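You operate a simulated robot arm through the tools that you are given. There is no shell and no other tool.

You are at the controls of a simulated robot arm. One attempt, no reset.

Task
Put one of the black relays from the top of the blue bench on the bench shelf. Put the gauge block with the largest size on its label from the top of the drawer bench on top of the blue ring on the top of the green bench. Put the small carton from the top of the grey bench on top of the white belts box. Take the steel flask and put it on the top of the drawer bench. Push the cell one clear track cover shut. Shut the cell two clear track cover. Stack the white packet labelled "shims" from the top of the blue bench on top of the white packet labelled "springs". Press the number four button two times. Shut the right glass door. Do these in any order. Set down upright: gauge block, small carton, steel flask.

Only the result counts: the job must be done as asked and must still hold three seconds after the hand-in. Knocking over, shifting, dropping, spilling or breaking anything else fails it. Lids that push on must go on centred and level and be pressed home; caps that screw on are set level and turned clockwise until they are tight.

Robot
A 6-joint arm with a four-finger gripper on a trunk, on a base that drives. Base frame: it is fixed to the floor where the robot stands at the start and does not move with it; the origin is under the middle of the robot, x ahead of it, y to its left, z up. Readings come in mm, rad, newtons and seconds.
With the tool pointing down near the work surface it reaches from about 240 to 680 mm from the robot's upright axis, wherever it stands. Its first joint turns from -2.897 to 2.897 rad. Places, roughly: belts box [250, 3250, 750]; bench shelf (75x21 cm) [980, -3240, 980]; black relay [-1750, -3000, 750]; blue ring [1250, 2750, 750]; cell one clear track cover [-2500, 600, 1300]; cell two clear track cover [-4000, 1100, 1300]; gauge block [-1750, 3750, 750]; number four button [1000, -2300, 800]; right glass door [-7800, -1500, 1100]; small carton [-250, 3250, 750]; steel flask (8x8x22 cm) [0, 3000, 900]; top of the drawer bench [-1400, 3700, 800]; white packet [-1750, -3000, 750]. Payload 3.43 kg.
The tool frame sits at the grasp point between the pads (the TCP): z along the fingers, y along the line on which they close. The tips reach 30 mm beyond it. Largest opening 120 mm; the body of the gripper starts 85 mm behind the TCP.
Orientation is told as [roll, pitch, yaw] about the base's x, y, z axes, in that order, counted from this pose: with the fingers straight down and closing along the base's y, the tool's x points along the base's -x, its y along +y and its z along -z.

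Tools
- The arm moves only by the tool send_rows. Its argument "steps" is one flat list of numbers, 7 for each row, row after row: the turn, a rotation vector about the base's x, y, z in units of 5 degrees (1.0 is 5 degrees), then the shift along the base's x, y, z in units of 20 mm (1.0 is 20 mm), then the gripper command, from -1 (shut) to 1 (fully open), values between in proportion. In form: [wx, wy, wz, dx, dy, dz, gripper, wx, wy, wz, dx, dy, dz, gripper, ...]. A call has 1 to 20 rows; each row shifts and turns the commanded pose from where the row before left it. A call with a number of a shift or a turn outside -1 to 1 is refused whole. Each row takes 0.2 s and may step no farther than 50 mm and 0.15 rad from the row before; otherwise, or with a gripper value out of range, the whole call is refused. A pose out of reach is approached as far as the arm can. The call stops where the force on the tool passes 40 N (or 10 N more than at its start, if that is more) or the arm is blocked; 0.2 s more then pass. The fingers move at their own pace and stop on an object; they squeeze with about 29 N. The grip force told is the motor's: it shows also when the fingers shut on nothing. Time passes only in rows, and 0.2 s behind the last, so rows that do not move let the fingers close. The reply holds the time, the measured pose of the TCP, the force on the tool along the base axes, the opening and the grip force, in the units named above and with some noise, with the torque about the TCP (base axes, N m) and any sound that the robot's microphone picked up.
- Cameras (640 x 400 px; columns grow to the right, rows downward): "scene" is now at [73.5, 129.5, 1692.5]; the picture's right is [0.03, -1.00, 0.00], its down [-0.71, -0.02, -0.71] and it looks along [0.71, 0.02, -0.71] (base axes); focal length 294 px, centre (320, 200). "wrist" rides on the gripper at [71, -17, -121] in the tool frame; the picture's right is [0.23, 0.97, 0.00], its down [-0.81, 0.19, -0.55] and it looks along [-0.54, 0.13, 0.83] (tool axes); focal length 275 px, centre (320, 200). There is no depth. A picture from a camera that has moved, and an enlarged one, comes with that camera's place and axes in the base frame and with its lens. The place of the scene camera against the robot may be out by one fixed shift of up to 25 mm in any direction.
- grab_frame(camera): a new picture of that camera. It takes no simulated time.
- lift_body(by): slides the trunk up (or, below 0, down) by that many mm; the arm and the scene camera ride with it, the base frame stays. It gives what a move gives, with no picture.
- steer(legs): drives the robot by 1 to 6 legs, each [ahead, left, turn to the left] in mm, mm and rad, along the robot's own axes; the way and the turn of a leg run together, so that a leg with both is an arc; at most 1500 mm and 3.142 rad a leg. The arm and the cameras ride along, it lands a little off, and it stops where it bumps. It gives what a move gives.
- turn_head(pan, tilt): turns the head with the scene camera to pan (to the left, within 2.094 rad either way) and tilt (down, from -0.506 to 1.204), counted from straight ahead of the robot. It gives what a move gives.
- inspect(camera, box): a new picture of the part [left, top, right, bottom] of that camera's present view, enlarged. It takes no simulated time.
- finish_job(): hands the job in; it is judged then, once.

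Nothing tells you exact positions but the pictures and the camera data. Unless the task says otherwise, let go and move clear before handing in.

The tools are called after "Request:" as a command line: name --argument value ..., lists and objects as JSON in quotes. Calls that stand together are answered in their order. send_rows: Moves the arm, as the interface text tells. Its arguments: {"type":"object","properties":{"steps":{"type":"array","items":{"type":"number"}}},"required":["steps"]} The other tools are called the same way: lift_body (by) slides the trunk up or down; steer (legs) drives the base; turn_head (pan, tilt) turns the head that bears the scene camera; grab_frame (camera) takes a picture; inspect (camera, box) takes an enlarged picture of a part of a camera's view; finish_job () hands the job in.

At the start:

```text
t: 0.0
position: [478.0, 73.5, 1050.9]
ee_rot: [0.0, 0.0, 0.001]
contact_force: [0.2, -0.1, 0.1]
wrist_torque: [0.01, -0.04, -0.03]
grip_width: 119.9
gripper_force: 0.1
trunk travel left (down, up): [-200.0, 240.0]
robot x, y, heading: [2.5, -0.2, 0.002]
head pan, tilt: [0.035, 0.787]
```

scene: 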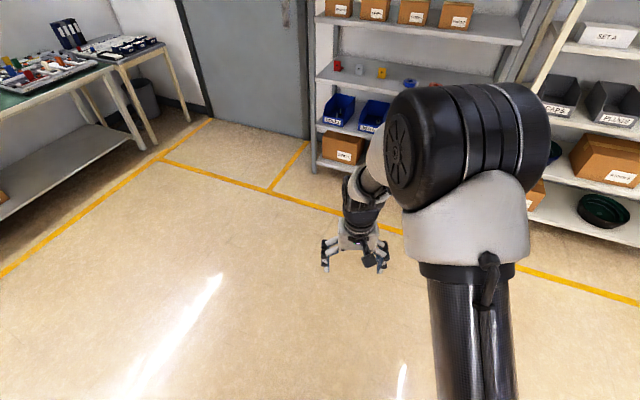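
wrist: 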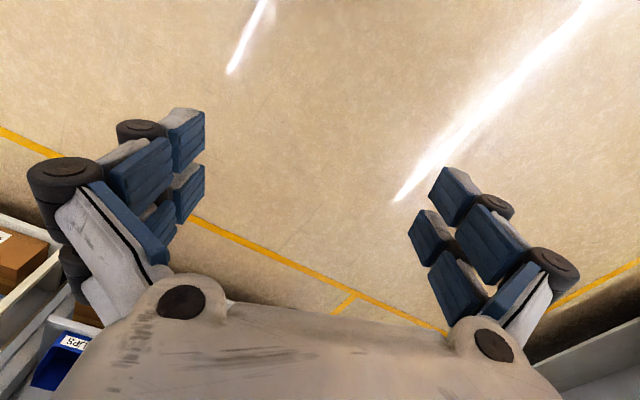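

I see a workshop with shelves ahead and a green bench to the left. I'll look around with the head first.

Request:
turn_head --pan 1.5 --tilt 0.3

```text
t: 1.6
position: [477.1, 72.8, 1051.3]
ee_rot: [0.0, 0.0, 0.0]
contact_force: [0.1, -0.6, -0.4]
wrist_torque: [0.05, -0.01, 0.04]
grip_width: 120.2
gripper_force: 0.0
trunk travel left (down, up): [-200.0, 240.0]
robot x, y, heading: [3.0, 0.9, -0.005]
head pan, tilt: [1.499, 0.3]
```

Looking to the left now, where the green, grey and drawer benches should be.

Request:
grab_frame --camera "scene"

Request:
turn_head --pan 2.09 --tilt 0.3

Request:
grab_frame --camera "scene"

Request:
turn_head --pan -1.5 --tilt 0.3

Request:
grab_frame --camera "scene"

Request:
turn_head --pan -2.09 --tilt 0.3

Request:
grab_frame --camera "scene"

```text
taken
camera scene: at [-0.9, 219.8, 1735.8], right [1.0, -0.07, 0.0], down [-0.02, -0.3, -0.96], along [0.07, 0.95, -0.3], focal length 294 px, centre (320, 200)
```

scene: 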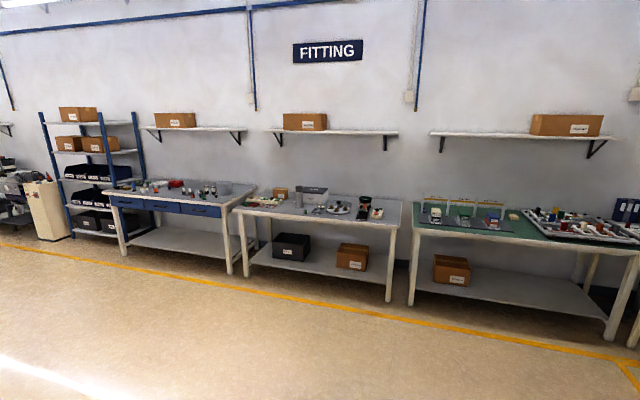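

```text
t: 2.6
position: [478.2, 73.2, 1051.7]
ee_rot: [0.0, 0.0, 0.0]
contact_force: [-0.3, 0.4, 0.2]
wrist_torque: [0.02, 0.0, -0.02]
grip_width: 120.3
gripper_force: 0.1
trunk travel left (down, up): [-200.0, 240.0]
robot x, y, heading: [-1.0, -0.5, 0.001]
head pan, tilt: [2.089, 0.3]
```

```text
taken
camera scene: at [-53.9, 207.9, 1735.8], right [0.87, 0.49, 0.0], down [0.15, -0.26, -0.96], along [-0.47, 0.83, -0.3], focal length 294 px, centre (320, 200)
```

scene: 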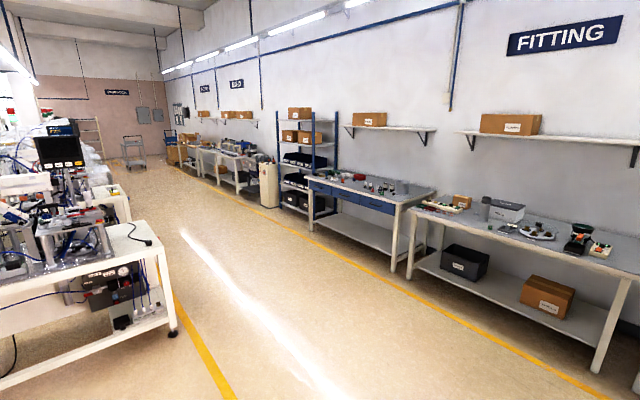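

```text
t: 5.6
position: [477.5, 74.3, 1051.0]
ee_rot: [-0.001, 0.0, 0.001]
contact_force: [-0.2, 0.3, 0.0]
wrist_torque: [0.0, -0.02, -0.03]
grip_width: 120.2
gripper_force: 0.1
trunk travel left (down, up): [-200.0, 240.0]
robot x, y, heading: [-3.7, 1.3, -0.0]
head pan, tilt: [-1.499, 0.3]
```

```text
taken
camera scene: at [-1.0, 33.6, 1735.8], right [-1.0, -0.07, 0.0], down [-0.02, 0.29, -0.96], along [0.07, -0.95, -0.3], focal length 294 px, centre (320, 200)
```

scene: 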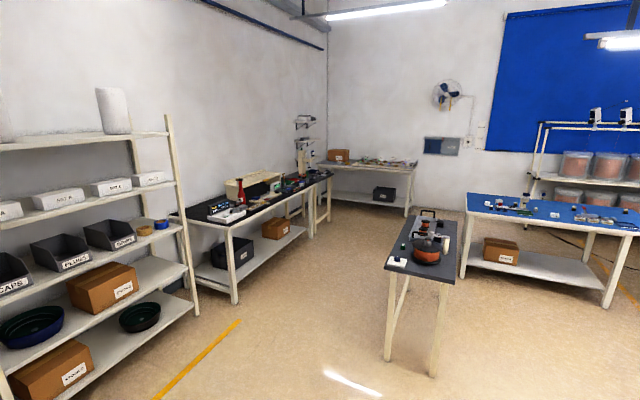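

```text
t: 6.5
position: [477.9, 73.5, 1051.2]
ee_rot: [-0.001, 0.002, -0.002]
contact_force: [0.5, 0.4, 0.5]
wrist_torque: [0.0, 0.01, 0.0]
grip_width: 120.1
gripper_force: 0.1
trunk travel left (down, up): [-200.0, 240.0]
robot x, y, heading: [-0.2, -1.3, -0.001]
head pan, tilt: [-2.089, 0.3]
```

```text
taken
camera scene: at [-53.9, 45.5, 1735.8], right [-0.87, 0.49, 0.0], down [0.15, 0.26, -0.96], along [-0.47, -0.83, -0.3], focal length 294 px, centre (320, 200)
```

scene: 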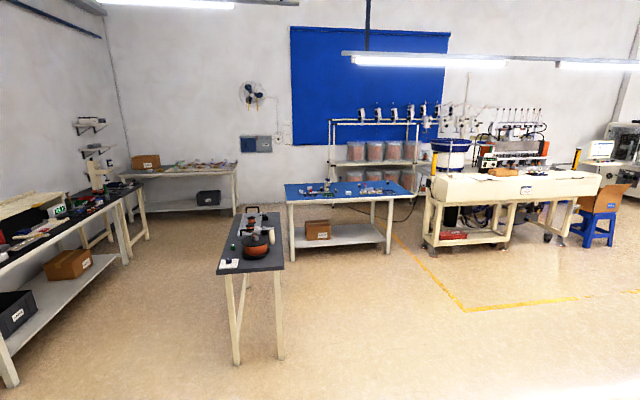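

I now know the layout: the fitting benches lie to the left (+y), the blue bench and cell to the right/rear. I'll drive toward the fitting benches first, facing +y.

Request:
steer --legs '[[0, 0, 1.571], [1400, 0, 0]]'

Request:
turn_head --pan 0 --tilt 0.6

Request:
grab_frame --camera "scene"

Request:
turn_head --pan -0.9 --tilt 0.6

Request:
grab_frame --camera "scene"

Request:
turn_head --pan 0.9 --tilt 0.6

Request:
grab_frame --camera "scene"

```text
t: 17.3
position: [-58.9, 1877.3, 1050.2]
ee_rot: [0.0, 0.0, 1.562]
contact_force: [-0.4, 0.8, -0.7]
wrist_torque: [-0.01, -0.01, 0.0]
grip_width: 120.0
gripper_force: 0.0
trunk travel left (down, up): [-200.0, 240.0]
robot x, y, heading: [9.9, 1398.3, 1.562]
head pan, tilt: [-2.089, 0.3]
```

```text
t: 19.3
position: [-60.3, 1877.1, 1051.3]
ee_rot: [0.0, 0.0, 1.563]
contact_force: [-0.1, -0.1, 0.2]
wrist_torque: [0.0, -0.02, 0.0]
grip_width: 119.6
gripper_force: 0.0
trunk travel left (down, up): [-200.0, 240.0]
robot x, y, heading: [13.6, 1394.3, 1.56]
head pan, tilt: [0.0, 0.6]
```

```text
taken
camera scene: at [-116.7, 1455.5, 1708.3], right [1.0, -0.01, 0.0], down [-0.01, -0.56, -0.83], along [0.01, 0.83, -0.56], focal length 294 px, centre (320, 200)
```

scene: 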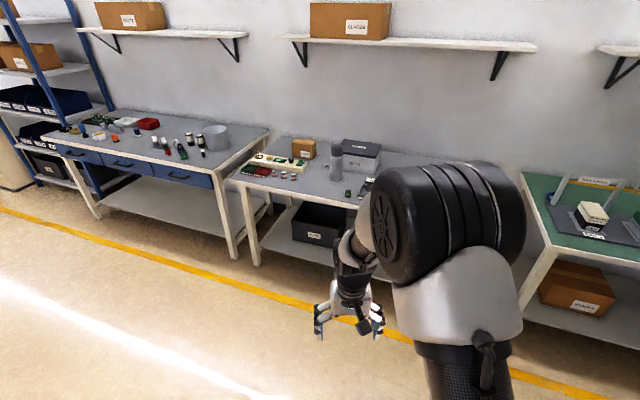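

```text
t: 20.5
position: [-58.2, 1876.6, 1051.1]
ee_rot: [0.0, 0.0, 1.56]
contact_force: [0.4, -0.5, 0.0]
wrist_torque: [0.02, -0.01, -0.02]
grip_width: 119.9
gripper_force: 0.1
trunk travel left (down, up): [-200.0, 240.0]
robot x, y, heading: [12.6, 1399.3, 1.564]
head pan, tilt: [-0.901, 0.6]
```

```text
taken
camera scene: at [-47.9, 1421.5, 1708.3], right [0.61, -0.79, 0.0], down [-0.45, -0.35, -0.83], along [0.65, 0.51, -0.56], focal length 294 px, centre (320, 200)
```

scene: 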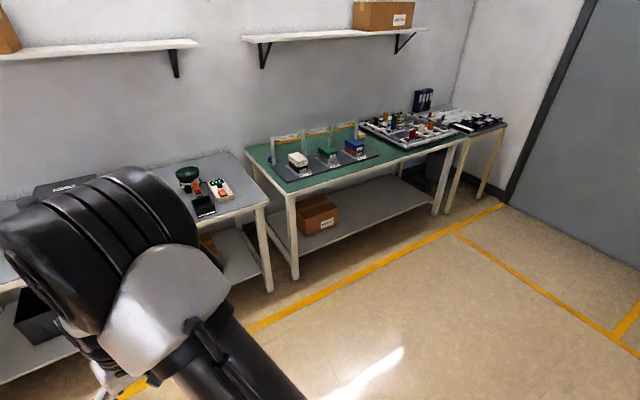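

```text
t: 22.3
position: [-58.8, 1878.0, 1050.9]
ee_rot: [0.0, 0.001, 1.562]
contact_force: [-0.2, 0.5, -0.9]
wrist_torque: [0.01, 0.04, -0.02]
grip_width: 120.1
gripper_force: 0.2
trunk travel left (down, up): [-200.0, 240.0]
robot x, y, heading: [11.5, 1400.2, 1.558]
head pan, tilt: [0.901, 0.6]
```

```text
taken
camera scene: at [-186.3, 1422.7, 1708.3], right [0.63, 0.78, 0.0], down [0.44, -0.36, -0.83], along [-0.64, 0.52, -0.56], focal length 294 px, centre (320, 200)
```

scene: 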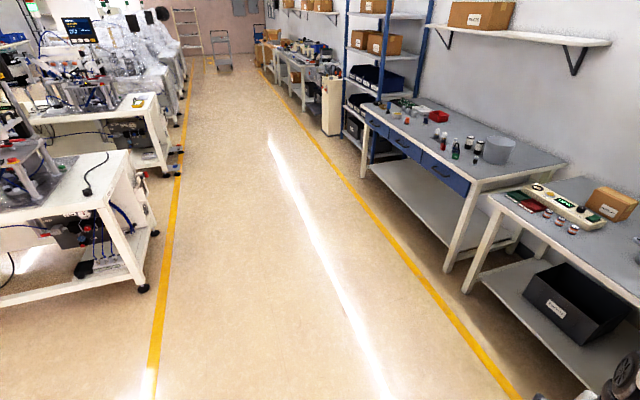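

The grey bench is straight ahead with the small carton, steel flask and a white/grey box; the drawer bench is to the left. I'll zoom in for labels.

Request:
turn_head --pan 0 --tilt 0.6

Request:
inspect --camera "scene" --box '[220, 120, 400, 230]'

Request:
inspect --camera "scene" --box '[40, 90, 260, 230]'

Request:
turn_head --pan -0.9 --tilt 0.6

Request:
inspect --camera "scene" --box '[150, 90, 420, 240]'

```text
t: 23.5
position: [-58.9, 1877.6, 1051.5]
ee_rot: [0.0, 0.0, 1.562]
contact_force: [0.1, 0.5, 0.6]
wrist_torque: [-0.02, 0.0, -0.01]
grip_width: 119.7
gripper_force: 0.0
trunk travel left (down, up): [-200.0, 240.0]
robot x, y, heading: [8.5, 1400.1, 1.563]
head pan, tilt: [0.0, 0.6]
```

```text
3.56 times, centred on (310, 175) of scene
camera zoom: at [-116.9, 1455.5, 1708.3], right [1.0, -0.01, 0.0], down [0.0, -0.56, -0.83], along [0.01, 0.83, -0.56], focal length 1045 px, centre (356, 289)
```

zoom: 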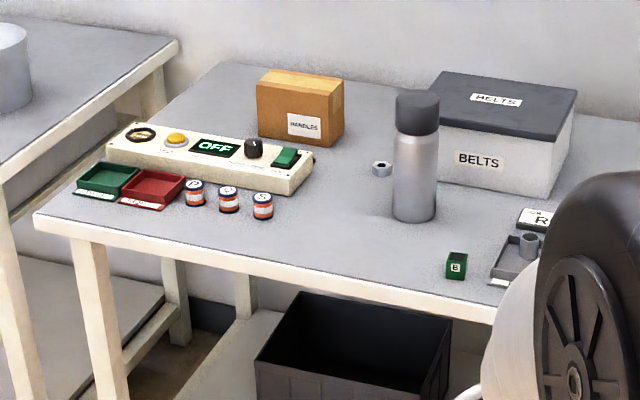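

```text
2.86 times, centred on (150, 160) of scene
camera zoom: at [-116.9, 1455.5, 1708.3], right [1.0, -0.01, 0.0], down [0.0, -0.56, -0.83], along [0.01, 0.83, -0.56], focal length 840 px, centre (806, 314)
```

zoom: 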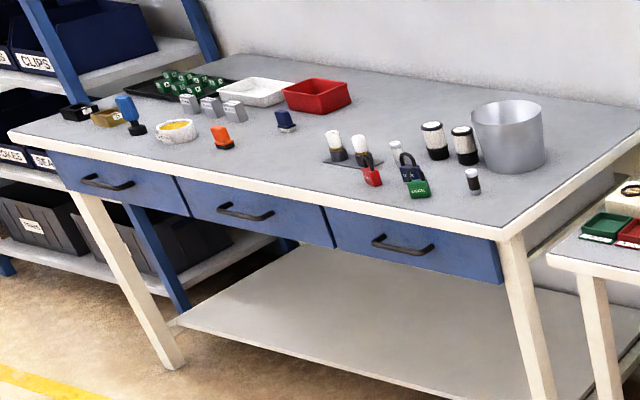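

```text
t: 24.7
position: [-60.0, 1876.5, 1050.6]
ee_rot: [0.0, -0.001, 1.564]
contact_force: [0.1, 0.7, 0.3]
wrist_torque: [0.01, 0.02, 0.03]
grip_width: 120.1
gripper_force: 0.1
trunk travel left (down, up): [-200.0, 240.0]
robot x, y, heading: [6.7, 1400.3, 1.56]
head pan, tilt: [-0.901, 0.6]
```

```text
2.37 times, centred on (285, 165) of scene
camera zoom: at [-47.9, 1421.5, 1708.3], right [0.61, -0.79, 0.0], down [-0.45, -0.35, -0.83], along [0.65, 0.51, -0.56], focal length 697 px, centre (403, 283)
```

zoom: 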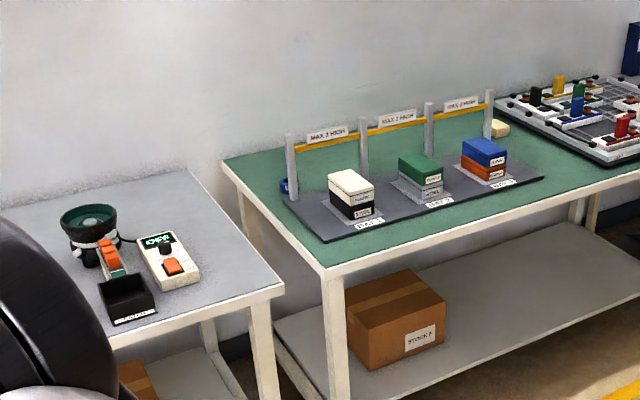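

The wall and benches run at about -20° in the base frame. I'll look down to see the base's extent and where the arm's axis stands.

Request:
turn_head --pan 0 --tilt 1.2

Request:
grab_frame --camera "scene"

Request:
turn_head --pan -1.2 --tilt 1.2

Request:
grab_frame --camera "scene"

Request:
grab_frame --camera "wrist"

```text
t: 25.9
position: [-59.6, 1877.1, 1051.2]
ee_rot: [-0.001, 0.0, 1.563]
contact_force: [-0.5, 0.4, -0.3]
wrist_torque: [-0.01, 0.0, 0.02]
grip_width: 119.8
gripper_force: 0.0
trunk travel left (down, up): [-200.0, 240.0]
robot x, y, heading: [9.8, 1398.4, 1.564]
head pan, tilt: [0.0, 1.201]
```

```text
taken
camera scene: at [-117.0, 1423.1, 1663.8], right [1.0, -0.01, 0.0], down [-0.01, -0.93, -0.36], along [0.0, 0.36, -0.93], focal length 294 px, centre (320, 200)
```

scene: 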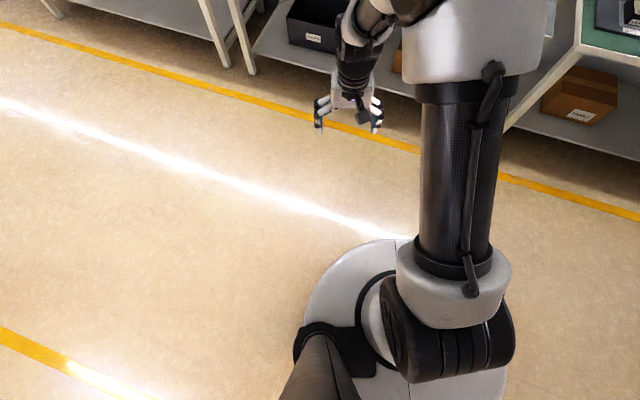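

```text
t: 27.3
position: [-58.4, 1877.2, 1050.7]
ee_rot: [0.001, 0.001, 1.561]
contact_force: [0.7, 0.3, 0.4]
wrist_torque: [-0.02, 0.0, 0.02]
grip_width: 120.1
gripper_force: 0.0
trunk travel left (down, up): [-200.0, 240.0]
robot x, y, heading: [11.1, 1400.8, 1.563]
head pan, tilt: [-1.201, 1.201]
```

```text
taken
camera scene: at [-65.3, 1387.0, 1663.7], right [0.35, -0.94, 0.0], down [-0.87, -0.33, -0.36], along [0.34, 0.13, -0.93], focal length 294 px, centre (320, 200)
```

scene: 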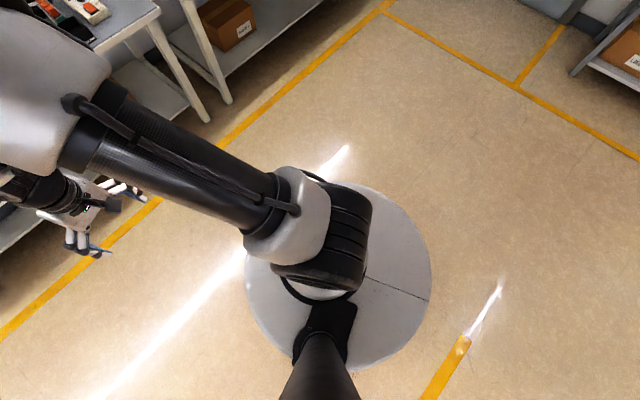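

```text
taken
camera wrist: at [-43.1, 1804.9, 1172.0], right [-0.98, -0.22, 0.0], down [-0.18, 0.81, 0.55], along [-0.12, 0.54, -0.83], focal length 275 px, centre (320, 200)
```

wrist: 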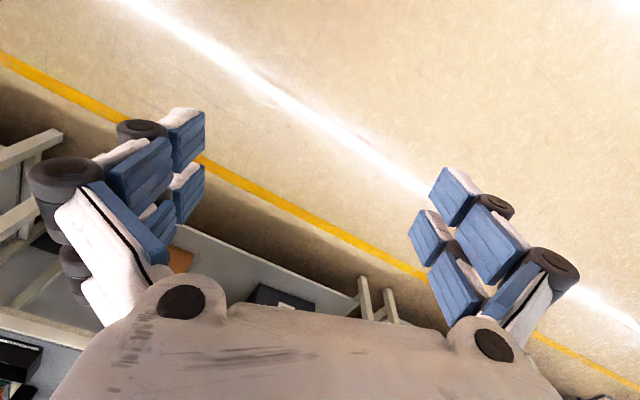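

The base is a round disc with the arm's axis at its centre. I'll square up to the grey bench with about 450 mm standoff, in front of the flask, then look again.

Request:
steer --legs '[[0, 0, -0.35], [913, 602, 0]]'

Request:
turn_head --pan 0 --tilt 0.7

Request:
grab_frame --camera "scene"

Request:
grab_frame --camera "wrist"

```text
t: 34.1
position: [-122.7, 2946.1, 1051.1]
ee_rot: [0.001, 0.0, 1.204]
contact_force: [-0.4, -0.8, 0.4]
wrist_torque: [-0.03, -0.03, -0.03]
grip_width: 120.0
gripper_force: 0.0
trunk travel left (down, up): [-200.0, 240.0]
robot x, y, heading: [-223.6, 2474.1, 1.204]
head pan, tilt: [-1.201, 1.201]
```

```text
t: 35.5
position: [-122.5, 2945.8, 1051.1]
ee_rot: [0.001, 0.0, 1.205]
contact_force: [-0.1, 0.0, -0.4]
wrist_torque: [0.0, -0.01, 0.0]
grip_width: 120.0
gripper_force: 0.1
trunk travel left (down, up): [-200.0, 240.0]
robot x, y, heading: [-225.8, 2471.0, 1.201]
head pan, tilt: [0.0, 0.7]
```

```text
taken
camera scene: at [-320.2, 2571.1, 1699.7], right [0.93, -0.36, 0.0], down [-0.23, -0.6, -0.76], along [0.27, 0.71, -0.64], focal length 294 px, centre (320, 200)
```

scene: 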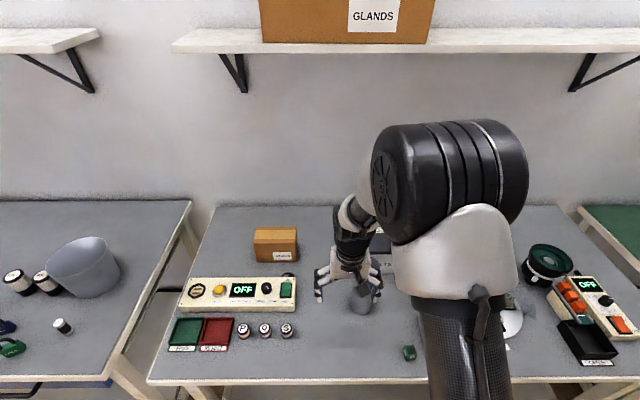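

```text
taken
camera wrist: at [-133.1, 2872.1, 1172.0], right [-0.99, 0.13, 0.0], down [0.11, 0.83, 0.55], along [0.07, 0.55, -0.83], focal length 275 px, centre (320, 200)
```

wrist: 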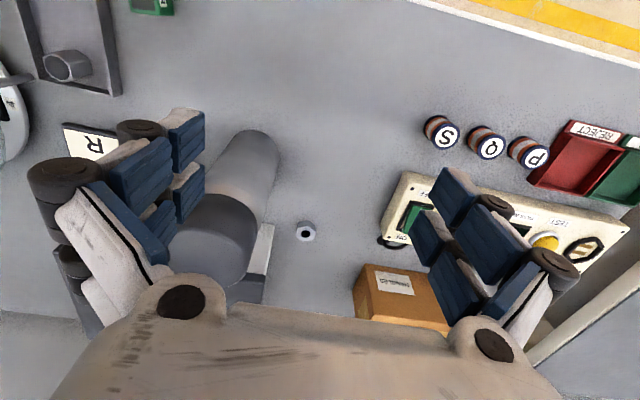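

The wrist view puts the flask near (-4, 3039) on a bench top at about z=750. I'll move the open gripper above it and check.

Request:
send_rows --steps '[0, 0, 0, 0.98, 0.77, 0.2, 1, 0, 0, 0, 0.98, 0.77, 0.2, 1, 0, 0, 0, 0.98, 0.77, 0.2, 1, 0, 0, 0, 0.98, 0.77, 0.2, 1, 0, 0, 0, 0.98, 0.77, 0.2, 1, 0, 0, 0, 0.98, 0.77, 0, 1]'

Request:
grab_frame --camera "wrist"

Request:
grab_frame --camera "scene"

```text
t: 36.9
position: [-5.0, 3038.1, 1070.6]
ee_rot: [0.0, 0.002, 1.204]
contact_force: [0.0, 1.4, -0.5]
wrist_torque: [0.02, 0.01, 0.01]
grip_width: 120.1
gripper_force: 0.1
trunk travel left (down, up): [-200.0, 240.0]
robot x, y, heading: [-223.8, 2474.8, 1.206]
head pan, tilt: [0.0, 0.7]
```

```text
taken
camera wrist: at [-14.1, 2964.8, 1192.0], right [-0.99, 0.13, 0.0], down [0.11, 0.83, 0.55], along [0.07, 0.55, -0.83], focal length 275 px, centre (320, 200)
```

wrist: 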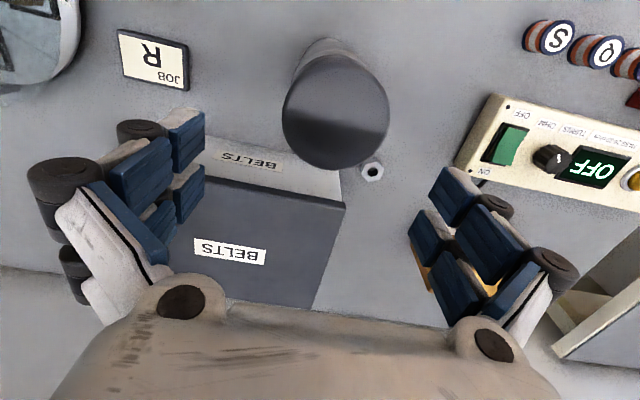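

```text
taken
camera scene: at [-319.6, 2571.7, 1699.7], right [0.93, -0.36, 0.0], down [-0.23, -0.6, -0.76], along [0.27, 0.71, -0.64], focal length 294 px, centre (320, 200)
```

scene: 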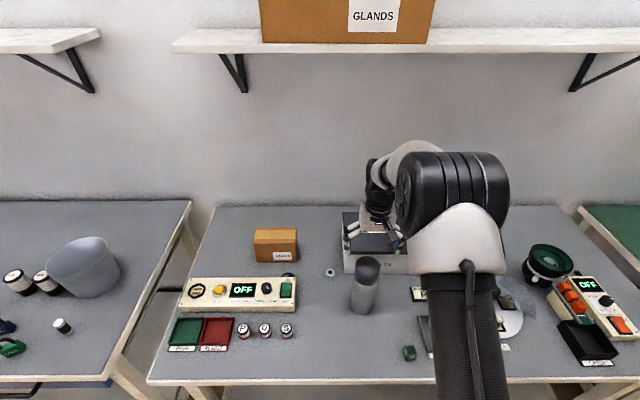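

The flask top sits at about (-17, 3028). I'll shift and descend partway over it, then check.

Request:
send_rows --steps '[0, 0, 0, -0.6, -0.5, 0, 1, 0, 0, 0, 0, 0, -1, 1, 0, 0, 0, 0, 0, -1, 1]'

Request:
grab_frame --camera "wrist"

Request:
inspect --camera "scene" --box '[220, 180, 540, 380]'

```text
t: 37.7
position: [-16.9, 3028.1, 1031.0]
ee_rot: [0.0, 0.0, 1.203]
contact_force: [0.1, -0.4, -0.3]
wrist_torque: [-0.01, 0.0, -0.02]
grip_width: 119.7
gripper_force: 0.1
trunk travel left (down, up): [-200.0, 240.0]
robot x, y, heading: [-225.6, 2475.6, 1.205]
head pan, tilt: [0.0, 0.7]
```

```text
taken
camera wrist: at [-28.1, 2954.8, 1151.9], right [-0.99, 0.13, 0.0], down [0.11, 0.83, 0.55], along [0.07, 0.55, -0.83], focal length 275 px, centre (320, 200)
```

wrist: 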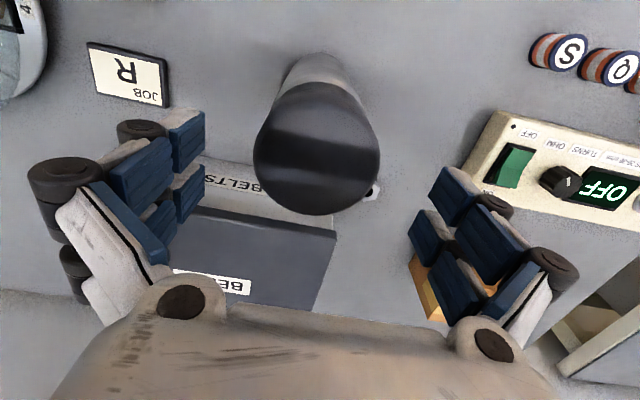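

```text
2.00 times, centred on (380, 280) of scene
camera zoom: at [-320.4, 2571.2, 1699.7], right [0.93, -0.36, 0.0], down [-0.23, -0.6, -0.76], along [0.27, 0.71, -0.64], focal length 588 px, centre (200, 40)
```

zoom: 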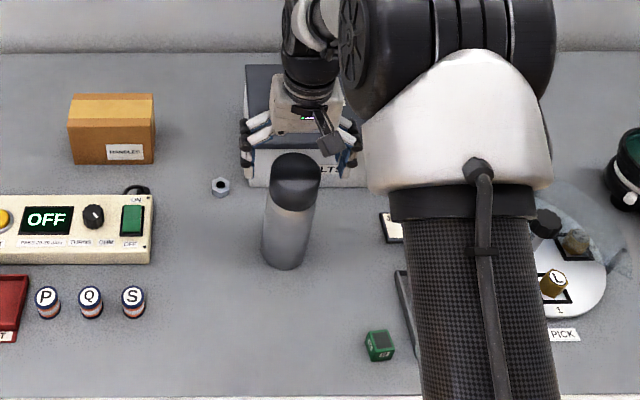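

The flask is centred between the fingers. I'll descend to about z=915 and close.

Request:
send_rows --steps '[0, 0, 0, 0, 0, -1, 1, 0, 0, 0, 0, 0, -1, 1, 0, 0, 0, 0, 0, -1, 1, 0, 0, 0, 0, 0, -1, 1, 0, 0, 0, 0, 0, -1, 1, 0, 0, 0, 0, 0, -0.8, 1, 0, 0, 0, 0, 0, 0, -1, 0, 0, 0, 0, 0, 0, -1, 0, 0, 0, 0, 0, 0, -1, 0, 0, 0, 0, 0, 0, -1, 0, 0, 0, 0, 0, 0, -1]'

Request:
grab_frame --camera "wrist"

```text
t: 39.0
position: [-14.5, 3032.7, 937.3]
ee_rot: [-0.002, -0.014, 1.205]
contact_force: [0.8, -3.8, 19.4]
wrist_torque: [-0.1, -0.25, -0.05]
grip_width: 119.8
gripper_force: 0.0
trunk travel left (down, up): [-200.0, 240.0]
robot x, y, heading: [-228.0, 2475.1, 1.206]
head pan, tilt: [0.0, 0.7]
stopped in row 6: the force on the tool passed its limit at 49 N (the readings are from after the stop); the commanded pose is now the measured one
```

```text
taken
camera wrist: at [-24.8, 2957.5, 1056.1], right [-0.99, 0.13, 0.0], down [0.11, 0.82, 0.56], along [0.08, 0.56, -0.83], focal length 275 px, centre (320, 200)
```

wrist: 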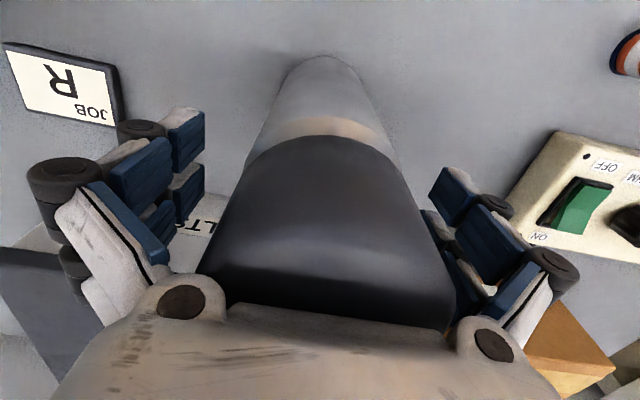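

The palm met the flask top (so the top is near z≈1015 and the bench near 795). I'll back up 8 mm and close the fingers.

Request:
send_rows --steps '[0, 0, 0, -0.12, -0.2, 0.4, 1, 0, 0, 0, 0, 0, 0, -1, 0, 0, 0, 0, 0, 0, -1, 0, 0, 0, 0, 0, 0, -1, 0, 0, 0, 0, 0, 0, -1, 0, 0, 0, 0, 0, 0, -1]'

Request:
grab_frame --camera "wrist"

Request:
grab_frame --camera "scene"

```text
t: 40.4
position: [-15.6, 3026.4, 944.4]
ee_rot: [-0.001, -0.017, 1.204]
contact_force: [5.0, -4.3, 32.4]
wrist_torque: [0.34, 0.16, -0.02]
grip_width: 90.0
gripper_force: 28.7
trunk travel left (down, up): [-200.0, 240.0]
robot x, y, heading: [-226.3, 2474.9, 1.206]
head pan, tilt: [0.0, 0.7]
```

```text
taken
camera wrist: at [-27.6, 2951.4, 1064.7], right [-0.99, 0.13, 0.0], down [0.11, 0.82, 0.57], along [0.08, 0.56, -0.82], focal length 275 px, centre (320, 200)
```

wrist: 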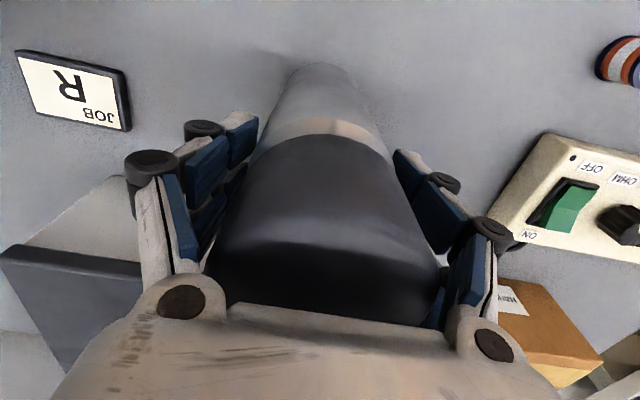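

```text
taken
camera scene: at [-320.7, 2567.3, 1700.2], right [0.93, -0.36, 0.0], down [-0.23, -0.6, -0.77], along [0.27, 0.72, -0.64], focal length 294 px, centre (320, 200)
```

scene: 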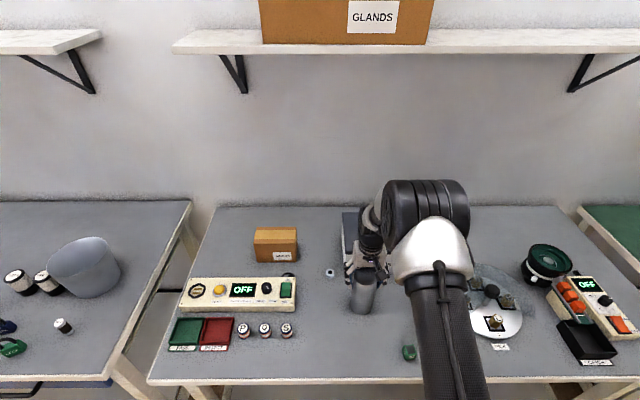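

The fingers hold at 90 mm but something presses upward; I'll raise a little and see whether the flask follows.

Request:
send_rows --steps '[0, 0, 0, 0, 0, 0.5, -1, 0, 0, 0, 0, 0, 0.3, -1, 0, 0, 0, 0, 0, 0, -1, 0, 0, 0, 0, 0, 0, -1]'

Request:
grab_frame --camera "wrist"

Request:
inspect --camera "scene" --box '[280, 180, 480, 340]'

```text
t: 41.4
position: [-17.2, 3027.3, 957.4]
ee_rot: [-0.002, -0.009, 1.205]
contact_force: [-0.1, -0.7, -4.7]
wrist_torque: [0.0, 0.02, -0.02]
grip_width: 71.8
gripper_force: 28.8
trunk travel left (down, up): [-200.0, 240.0]
robot x, y, heading: [-225.8, 2472.5, 1.207]
head pan, tilt: [0.0, 0.7]
```

```text
taken
camera wrist: at [-27.9, 2952.7, 1076.6], right [-0.99, 0.13, 0.0], down [0.11, 0.82, 0.56], along [0.08, 0.55, -0.83], focal length 275 px, centre (320, 200)
```

wrist: 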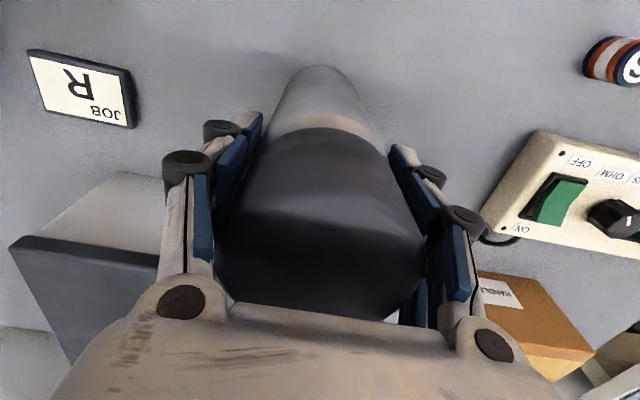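

```text
2.50 times, centred on (380, 260) of scene
camera zoom: at [-320.0, 2571.9, 1699.6], right [0.93, -0.36, 0.0], down [-0.23, -0.6, -0.76], along [0.27, 0.71, -0.64], focal length 735 px, centre (170, 50)
```

zoom: 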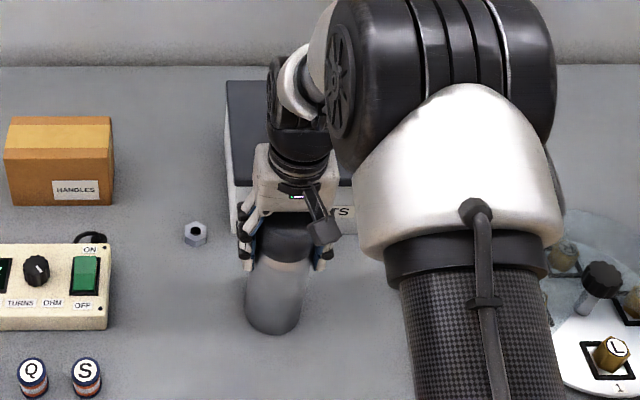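

The flask is now gripped at 72 mm. I'll lift it and see.

Request:
send_rows --steps '[0, 0, 0, 0, 0, 1, -1, 0, 0, 0, 0, 0, 1, -1, 0, 0, 0, 0, 0, 1, -1, 0, 0, 0, 0, 0, 1, -1, 0, 0, 0, 0, 0, 1, -1, 0, 0, 0, 0, 0, 1, -1, 0, 0, 0, 0, 0, 0, -1]'

Request:
grab_frame --camera "wrist"

Request:
grab_frame --camera "scene"

```text
t: 43.0
position: [-16.0, 3027.5, 1077.3]
ee_rot: [-0.003, -0.008, 1.205]
contact_force: [0.1, 0.5, -4.5]
wrist_torque: [-0.01, 0.0, -0.02]
grip_width: 72.2
gripper_force: 28.6
trunk travel left (down, up): [-200.0, 240.0]
robot x, y, heading: [-226.1, 2473.4, 1.203]
head pan, tilt: [0.0, 0.7]
```

```text
taken
camera wrist: at [-27.5, 2953.5, 1197.3], right [-0.99, 0.13, 0.0], down [0.11, 0.82, 0.56], along [0.08, 0.55, -0.83], focal length 275 px, centre (320, 200)
```

wrist: 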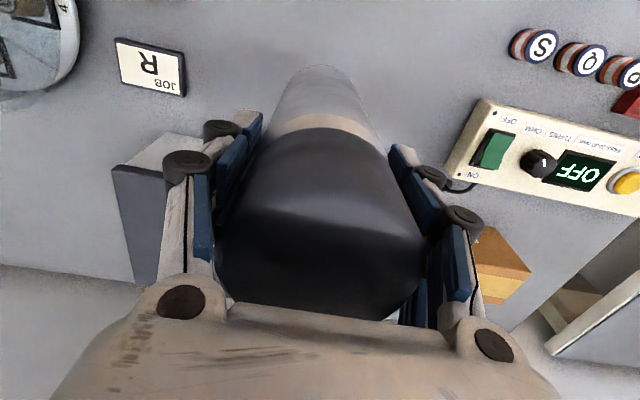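

```text
taken
camera scene: at [-319.9, 2572.0, 1699.6], right [0.93, -0.36, 0.0], down [-0.23, -0.6, -0.76], along [0.27, 0.71, -0.64], focal length 294 px, centre (320, 200)
```

scene: 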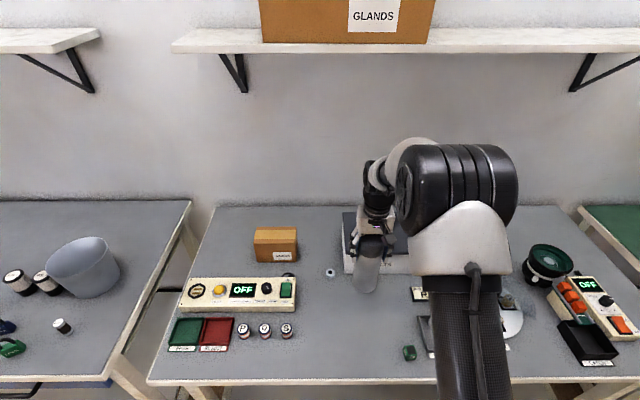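

The flask is lifted cleanly (weight ~4.5 N). Now I'll look at the drawer bench for a free spot.

Request:
turn_head --pan 0.8 --tilt 0.6

Request:
grab_frame --camera "scene"

Request:
inspect --camera "scene" --box '[180, 120, 520, 330]'

```text
t: 44.1
position: [-16.4, 3028.7, 1076.1]
ee_rot: [-0.001, -0.01, 1.204]
contact_force: [0.9, -0.8, -4.5]
wrist_torque: [-0.01, 0.01, 0.03]
grip_width: 72.2
gripper_force: 28.9
trunk travel left (down, up): [-200.0, 240.0]
robot x, y, heading: [-223.9, 2471.7, 1.201]
head pan, tilt: [0.799, 0.6]
```

```text
taken
camera scene: at [-387.4, 2572.7, 1708.3], right [0.91, 0.42, 0.0], down [0.24, -0.51, -0.82], along [-0.35, 0.75, -0.57], focal length 294 px, centre (320, 200)
```

scene: 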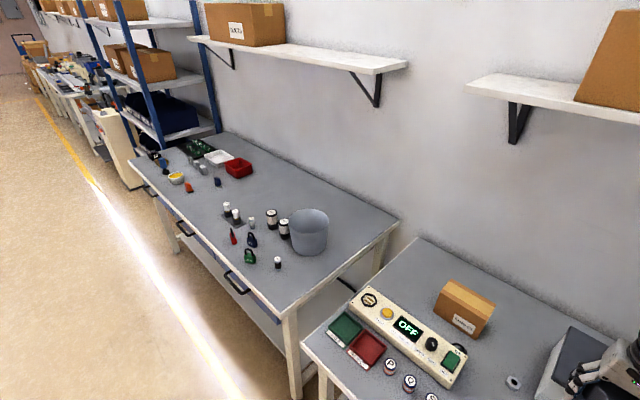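

```text
1.88 times, centred on (350, 225) of scene
camera zoom: at [-387.4, 2572.7, 1708.3], right [0.91, 0.42, 0.0], down [0.24, -0.51, -0.82], along [-0.35, 0.75, -0.57], focal length 553 px, centre (264, 153)
```

zoom: 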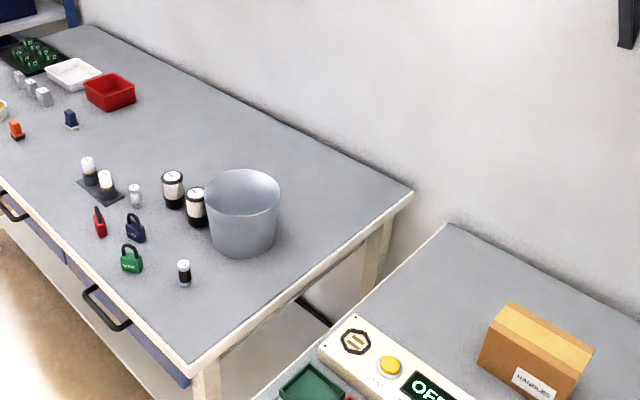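

I found a clear spot on the drawer bench near (-1398, 3569). I'll back off, sidestep left, and look again before approaching.

Request:
steer --legs '[[-300, 0, 0], [0, 1490, 0], [200, 0, 0]]'

Request:
turn_head --pan 0 --tilt 0.8

Request:
grab_frame --camera "scene"

Request:
grab_frame --camera "wrist"

```text
t: 54.3
position: [-1454.9, 3467.0, 1076.5]
ee_rot: [-0.003, -0.01, 1.217]
contact_force: [-0.1, 0.5, -5.5]
wrist_torque: [-0.06, -0.02, -0.01]
grip_width: 71.8
gripper_force: 28.4
trunk travel left (down, up): [-200.0, 240.0]
robot x, y, heading: [-1657.7, 2910.4, 1.21]
head pan, tilt: [0.799, 0.6]
```

```text
t: 55.4
position: [-1454.7, 3465.1, 1076.7]
ee_rot: [-0.001, -0.011, 1.217]
contact_force: [0.2, 0.2, -5.2]
wrist_torque: [0.01, -0.02, 0.0]
grip_width: 72.0
gripper_force: 28.4
trunk travel left (down, up): [-200.0, 240.0]
robot x, y, heading: [-1656.9, 2908.6, 1.211]
head pan, tilt: [0.0, 0.799]
```

```text
taken
camera scene: at [-1755.0, 3001.1, 1691.4], right [0.94, -0.35, 0.0], down [-0.25, -0.67, -0.7], along [0.24, 0.65, -0.72], focal length 294 px, centre (320, 200)
```

scene: 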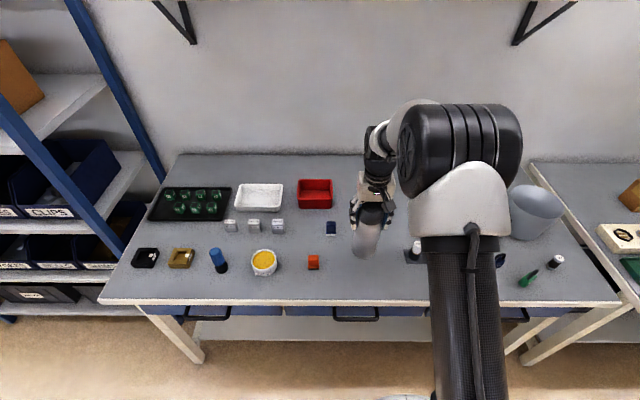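

```text
taken
camera wrist: at [-1465.4, 3390.4, 1197.3], right [-0.99, 0.12, 0.0], down [0.1, 0.82, 0.56], along [0.07, 0.56, -0.83], focal length 275 px, centre (320, 200)
```

wrist: 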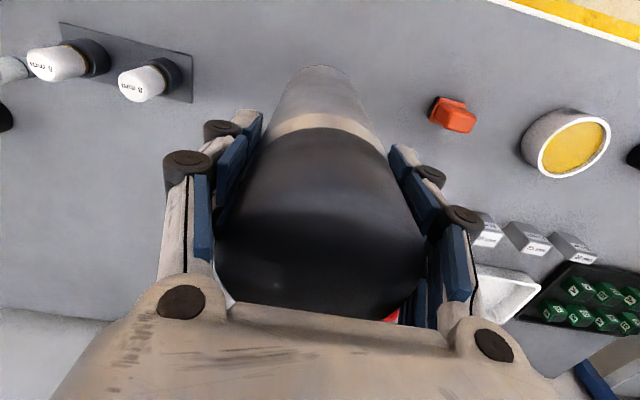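

Spot ahead of the held flask is clear. I'll drive 70 mm ahead, then lower until contact.

Request:
steer --legs '[[70, -20, 0]]'

Request:
send_rows --steps '[0, 0, 0, 0, 0, -1, -1, 0, 0, 0, 0, 0, -1, -1, 0, 0, 0, 0, 0, -1, -1, 0, 0, 0, 0, 0, -1, -1, 0, 0, 0, 0, 0, -0.5, -1]'

Request:
grab_frame --camera "wrist"

Request:
grab_frame --camera "scene"

```text
t: 56.5
position: [-1411.3, 3523.3, 1075.7]
ee_rot: [-0.001, -0.009, 1.218]
contact_force: [0.0, 0.3, -5.3]
wrist_torque: [-0.03, 0.05, 0.02]
grip_width: 72.0
gripper_force: 28.8
trunk travel left (down, up): [-200.0, 240.0]
robot x, y, heading: [-1614.0, 2963.3, 1.214]
head pan, tilt: [0.0, 0.799]
```

```text
t: 57.8
position: [-1410.7, 3527.2, 994.8]
ee_rot: [-0.001, -0.026, 1.217]
contact_force: [-0.8, -3.7, 21.4]
wrist_torque: [-0.69, 0.89, 0.1]
grip_width: 72.7
gripper_force: 28.8
trunk travel left (down, up): [-200.0, 240.0]
robot x, y, heading: [-1612.0, 2964.9, 1.212]
head pan, tilt: [0.0, 0.799]
stopped in row 5: the force on the tool passed its limit at 45 N (the readings are from after the stop); the commanded pose is now the measured one
```

```text
taken
camera wrist: at [-1422.3, 3450.4, 1114.4], right [-0.99, 0.12, -0.01], down [0.1, 0.81, 0.57], along [0.08, 0.57, -0.82], focal length 275 px, centre (320, 200)
```

wrist: 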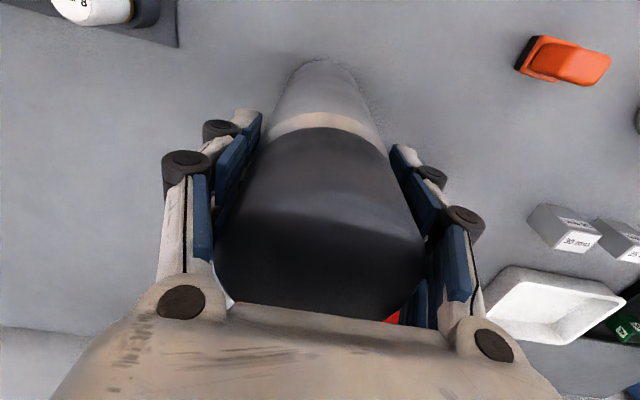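

```text
taken
camera scene: at [-1713.0, 3056.7, 1691.6], right [0.94, -0.35, 0.0], down [-0.25, -0.67, -0.7], along [0.24, 0.65, -0.72], focal length 294 px, centre (320, 200)
```

scene: 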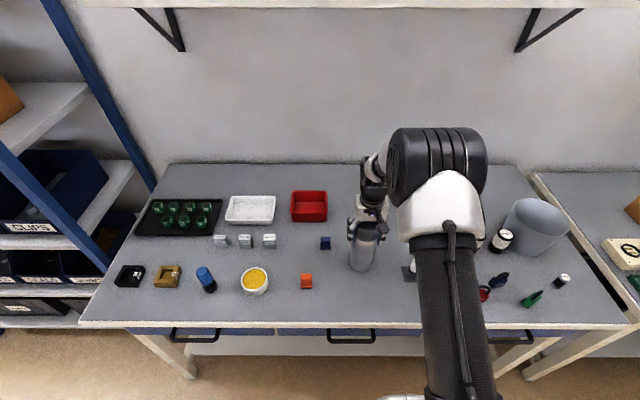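

The flask touched the drawer bench at TCP z≈995. I'll ease the pressure a bit and then open the gripper slowly.

Request:
send_rows --steps '[0, 0, 0, 0, 0, 0.1, -1, 0, 0, 0, 0, 0, 0, -1]'

```text
t: 58.4
position: [-1411.6, 3525.8, 994.8]
ee_rot: [-0.002, -0.027, 1.216]
contact_force: [0.0, 1.3, 13.1]
wrist_torque: [0.41, 0.19, 0.04]
grip_width: 72.6
gripper_force: 28.8
trunk travel left (down, up): [-200.0, 240.0]
robot x, y, heading: [-1616.5, 2965.3, 1.218]
head pan, tilt: [0.0, 0.799]
```

Request:
send_rows --steps '[0, 0, 0, 0, 0, 0.15, -1, 0, 0, 0, 0, 0, 0, -1, 0, 0, 0, 0, 0, 0, 0.3, 0, 0, 0, 0, 0, 0, 0.5, 0, 0, 0, 0, 0, 0, 1, 0, 0, 0, 0, 0, 0, 1]'

Request:
grab_frame --camera "wrist"

```text
t: 59.8
position: [-1410.4, 3527.1, 997.0]
ee_rot: [-0.002, -0.023, 1.216]
contact_force: [-0.5, 1.0, 0.0]
wrist_torque: [-0.02, -0.03, 0.02]
grip_width: 119.6
gripper_force: 0.1
trunk travel left (down, up): [-200.0, 240.0]
robot x, y, heading: [-1616.2, 2962.2, 1.219]
head pan, tilt: [0.0, 0.799]
```

```text
taken
camera wrist: at [-1422.4, 3450.7, 1116.6], right [-0.99, 0.12, -0.01], down [0.1, 0.82, 0.57], along [0.07, 0.57, -0.82], focal length 275 px, centre (320, 200)
```

wrist: 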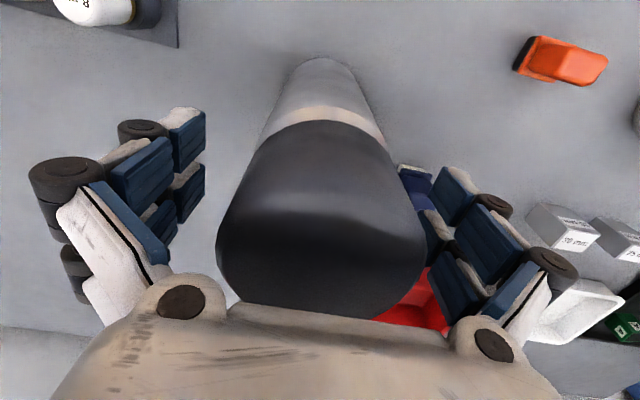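

Released. I'll rise straight up to clear the flask, then shift left toward the gauge blocks.

Request:
send_rows --steps '[0, 0, 0, 0, 0, 1, 1, 0, 0, 0, 0, 0, 1, 1, 0, 0, 0, 0, 0, 1, 1, 0, 0, 0, 0, 0, 1, 1, 0, 0, 0, 0, 0, 1, 1, 0, 0, 0, 0, 0, 1, 1, 0, 0.27, 0, 0, 0, 1, 1]'

Request:
grab_frame --camera "wrist"

Request:
grab_frame --camera "scene"

Request:
inspect --camera "scene" --box '[190, 210, 350, 310]'

```text
t: 61.4
position: [-1411.9, 3525.1, 1138.6]
ee_rot: [0.021, -0.013, 1.215]
contact_force: [1.2, -0.8, 0.6]
wrist_torque: [0.04, 0.01, 0.0]
grip_width: 119.9
gripper_force: 0.2
trunk travel left (down, up): [-200.0, 240.0]
robot x, y, heading: [-1613.1, 2964.2, 1.219]
head pan, tilt: [0.0, 0.799]
```

```text
taken
camera wrist: at [-1419.6, 3450.2, 1258.0], right [-0.99, 0.12, 0.02], down [0.11, 0.82, 0.57], along [0.06, 0.57, -0.82], focal length 275 px, centre (320, 200)
```

wrist: 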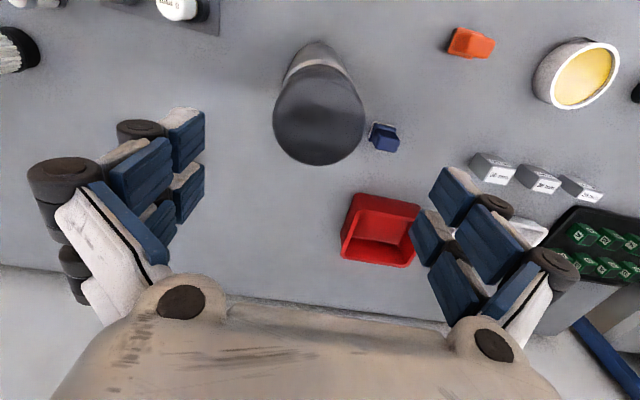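

```text
taken
camera scene: at [-1712.3, 3057.9, 1691.5], right [0.94, -0.35, 0.0], down [-0.25, -0.67, -0.7], along [0.24, 0.65, -0.72], focal length 294 px, centre (320, 200)
```

scene: 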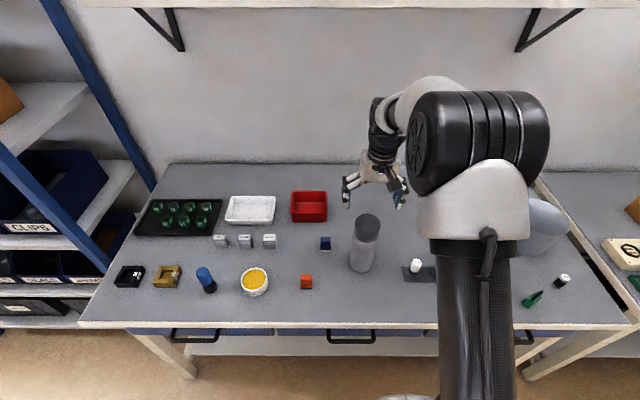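

```text
4.00 times, centred on (270, 260) of scene
camera zoom: at [-1712.3, 3057.9, 1691.5], right [0.94, -0.35, 0.0], down [-0.25, -0.67, -0.7], along [0.24, 0.65, -0.72], focal length 1176 px, centre (520, -40)
```

zoom: 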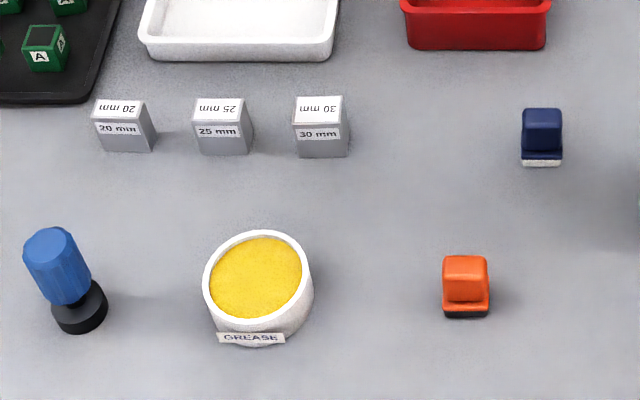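

The flask stands upright on the drawer bench, and the largest gauge block is the 30 mm one, the right-hand of the three. I'll shift left and slightly nearer to reach it.

Request:
steer --legs '[[0, 250, 0], [60, 0, 0]]'

Request:
send_rows --steps '[-0.24, 0.15, 0, 0, 0, 0, 1, 0, 0, 0, -0.5, 0.5, -1, 1, 0, 0, 0, -0.5, 0.5, -1, 1, 0, 0, 0, 0, 0, -1, 1]'

Request:
grab_frame --camera "wrist"

Request:
grab_frame --camera "scene"

```text
t: 63.7
position: [-1622.5, 3670.4, 1136.8]
ee_rot: [0.02, -0.012, 1.216]
contact_force: [0.4, 0.5, -1.0]
wrist_torque: [0.0, 0.02, -0.01]
grip_width: 120.0
gripper_force: 0.1
trunk travel left (down, up): [-200.0, 240.0]
robot x, y, heading: [-1829.6, 3104.4, 1.219]
head pan, tilt: [0.0, 0.799]
```

```text
t: 64.7
position: [-1643.4, 3689.3, 1077.1]
ee_rot: [0.025, 0.009, 1.216]
contact_force: [0.1, -0.8, -0.4]
wrist_torque: [0.01, 0.04, 0.0]
grip_width: 120.0
gripper_force: 0.1
trunk travel left (down, up): [-200.0, 240.0]
robot x, y, heading: [-1824.7, 3110.2, 1.216]
head pan, tilt: [0.0, 0.799]
```

```text
taken
camera wrist: at [-1649.8, 3615.1, 1197.8], right [-0.99, 0.12, 0.03], down [0.12, 0.83, 0.55], along [0.04, 0.55, -0.84], focal length 275 px, centre (320, 200)
```

wrist: 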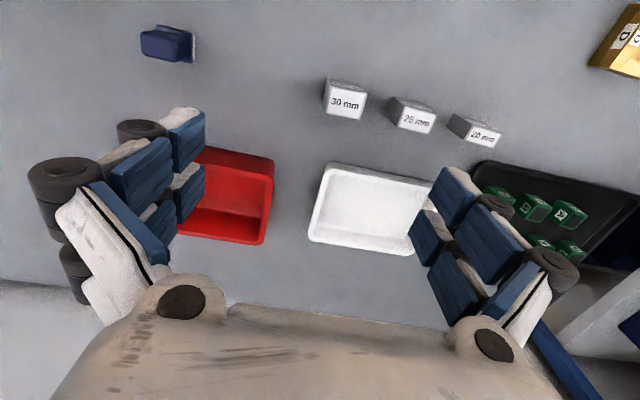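

```text
taken
camera scene: at [-1923.8, 3200.6, 1691.4], right [0.94, -0.35, 0.0], down [-0.25, -0.67, -0.7], along [0.24, 0.65, -0.72], focal length 294 px, centre (320, 200)
```

scene: 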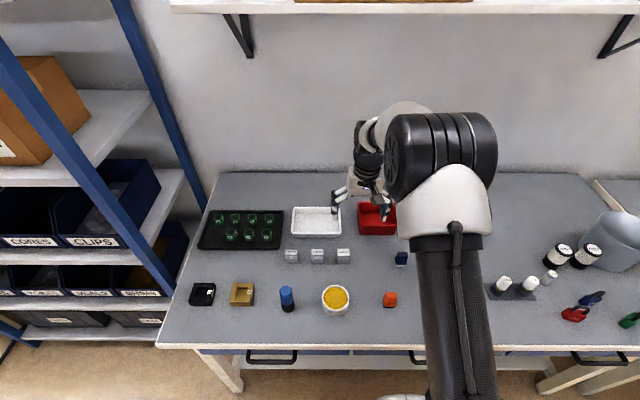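

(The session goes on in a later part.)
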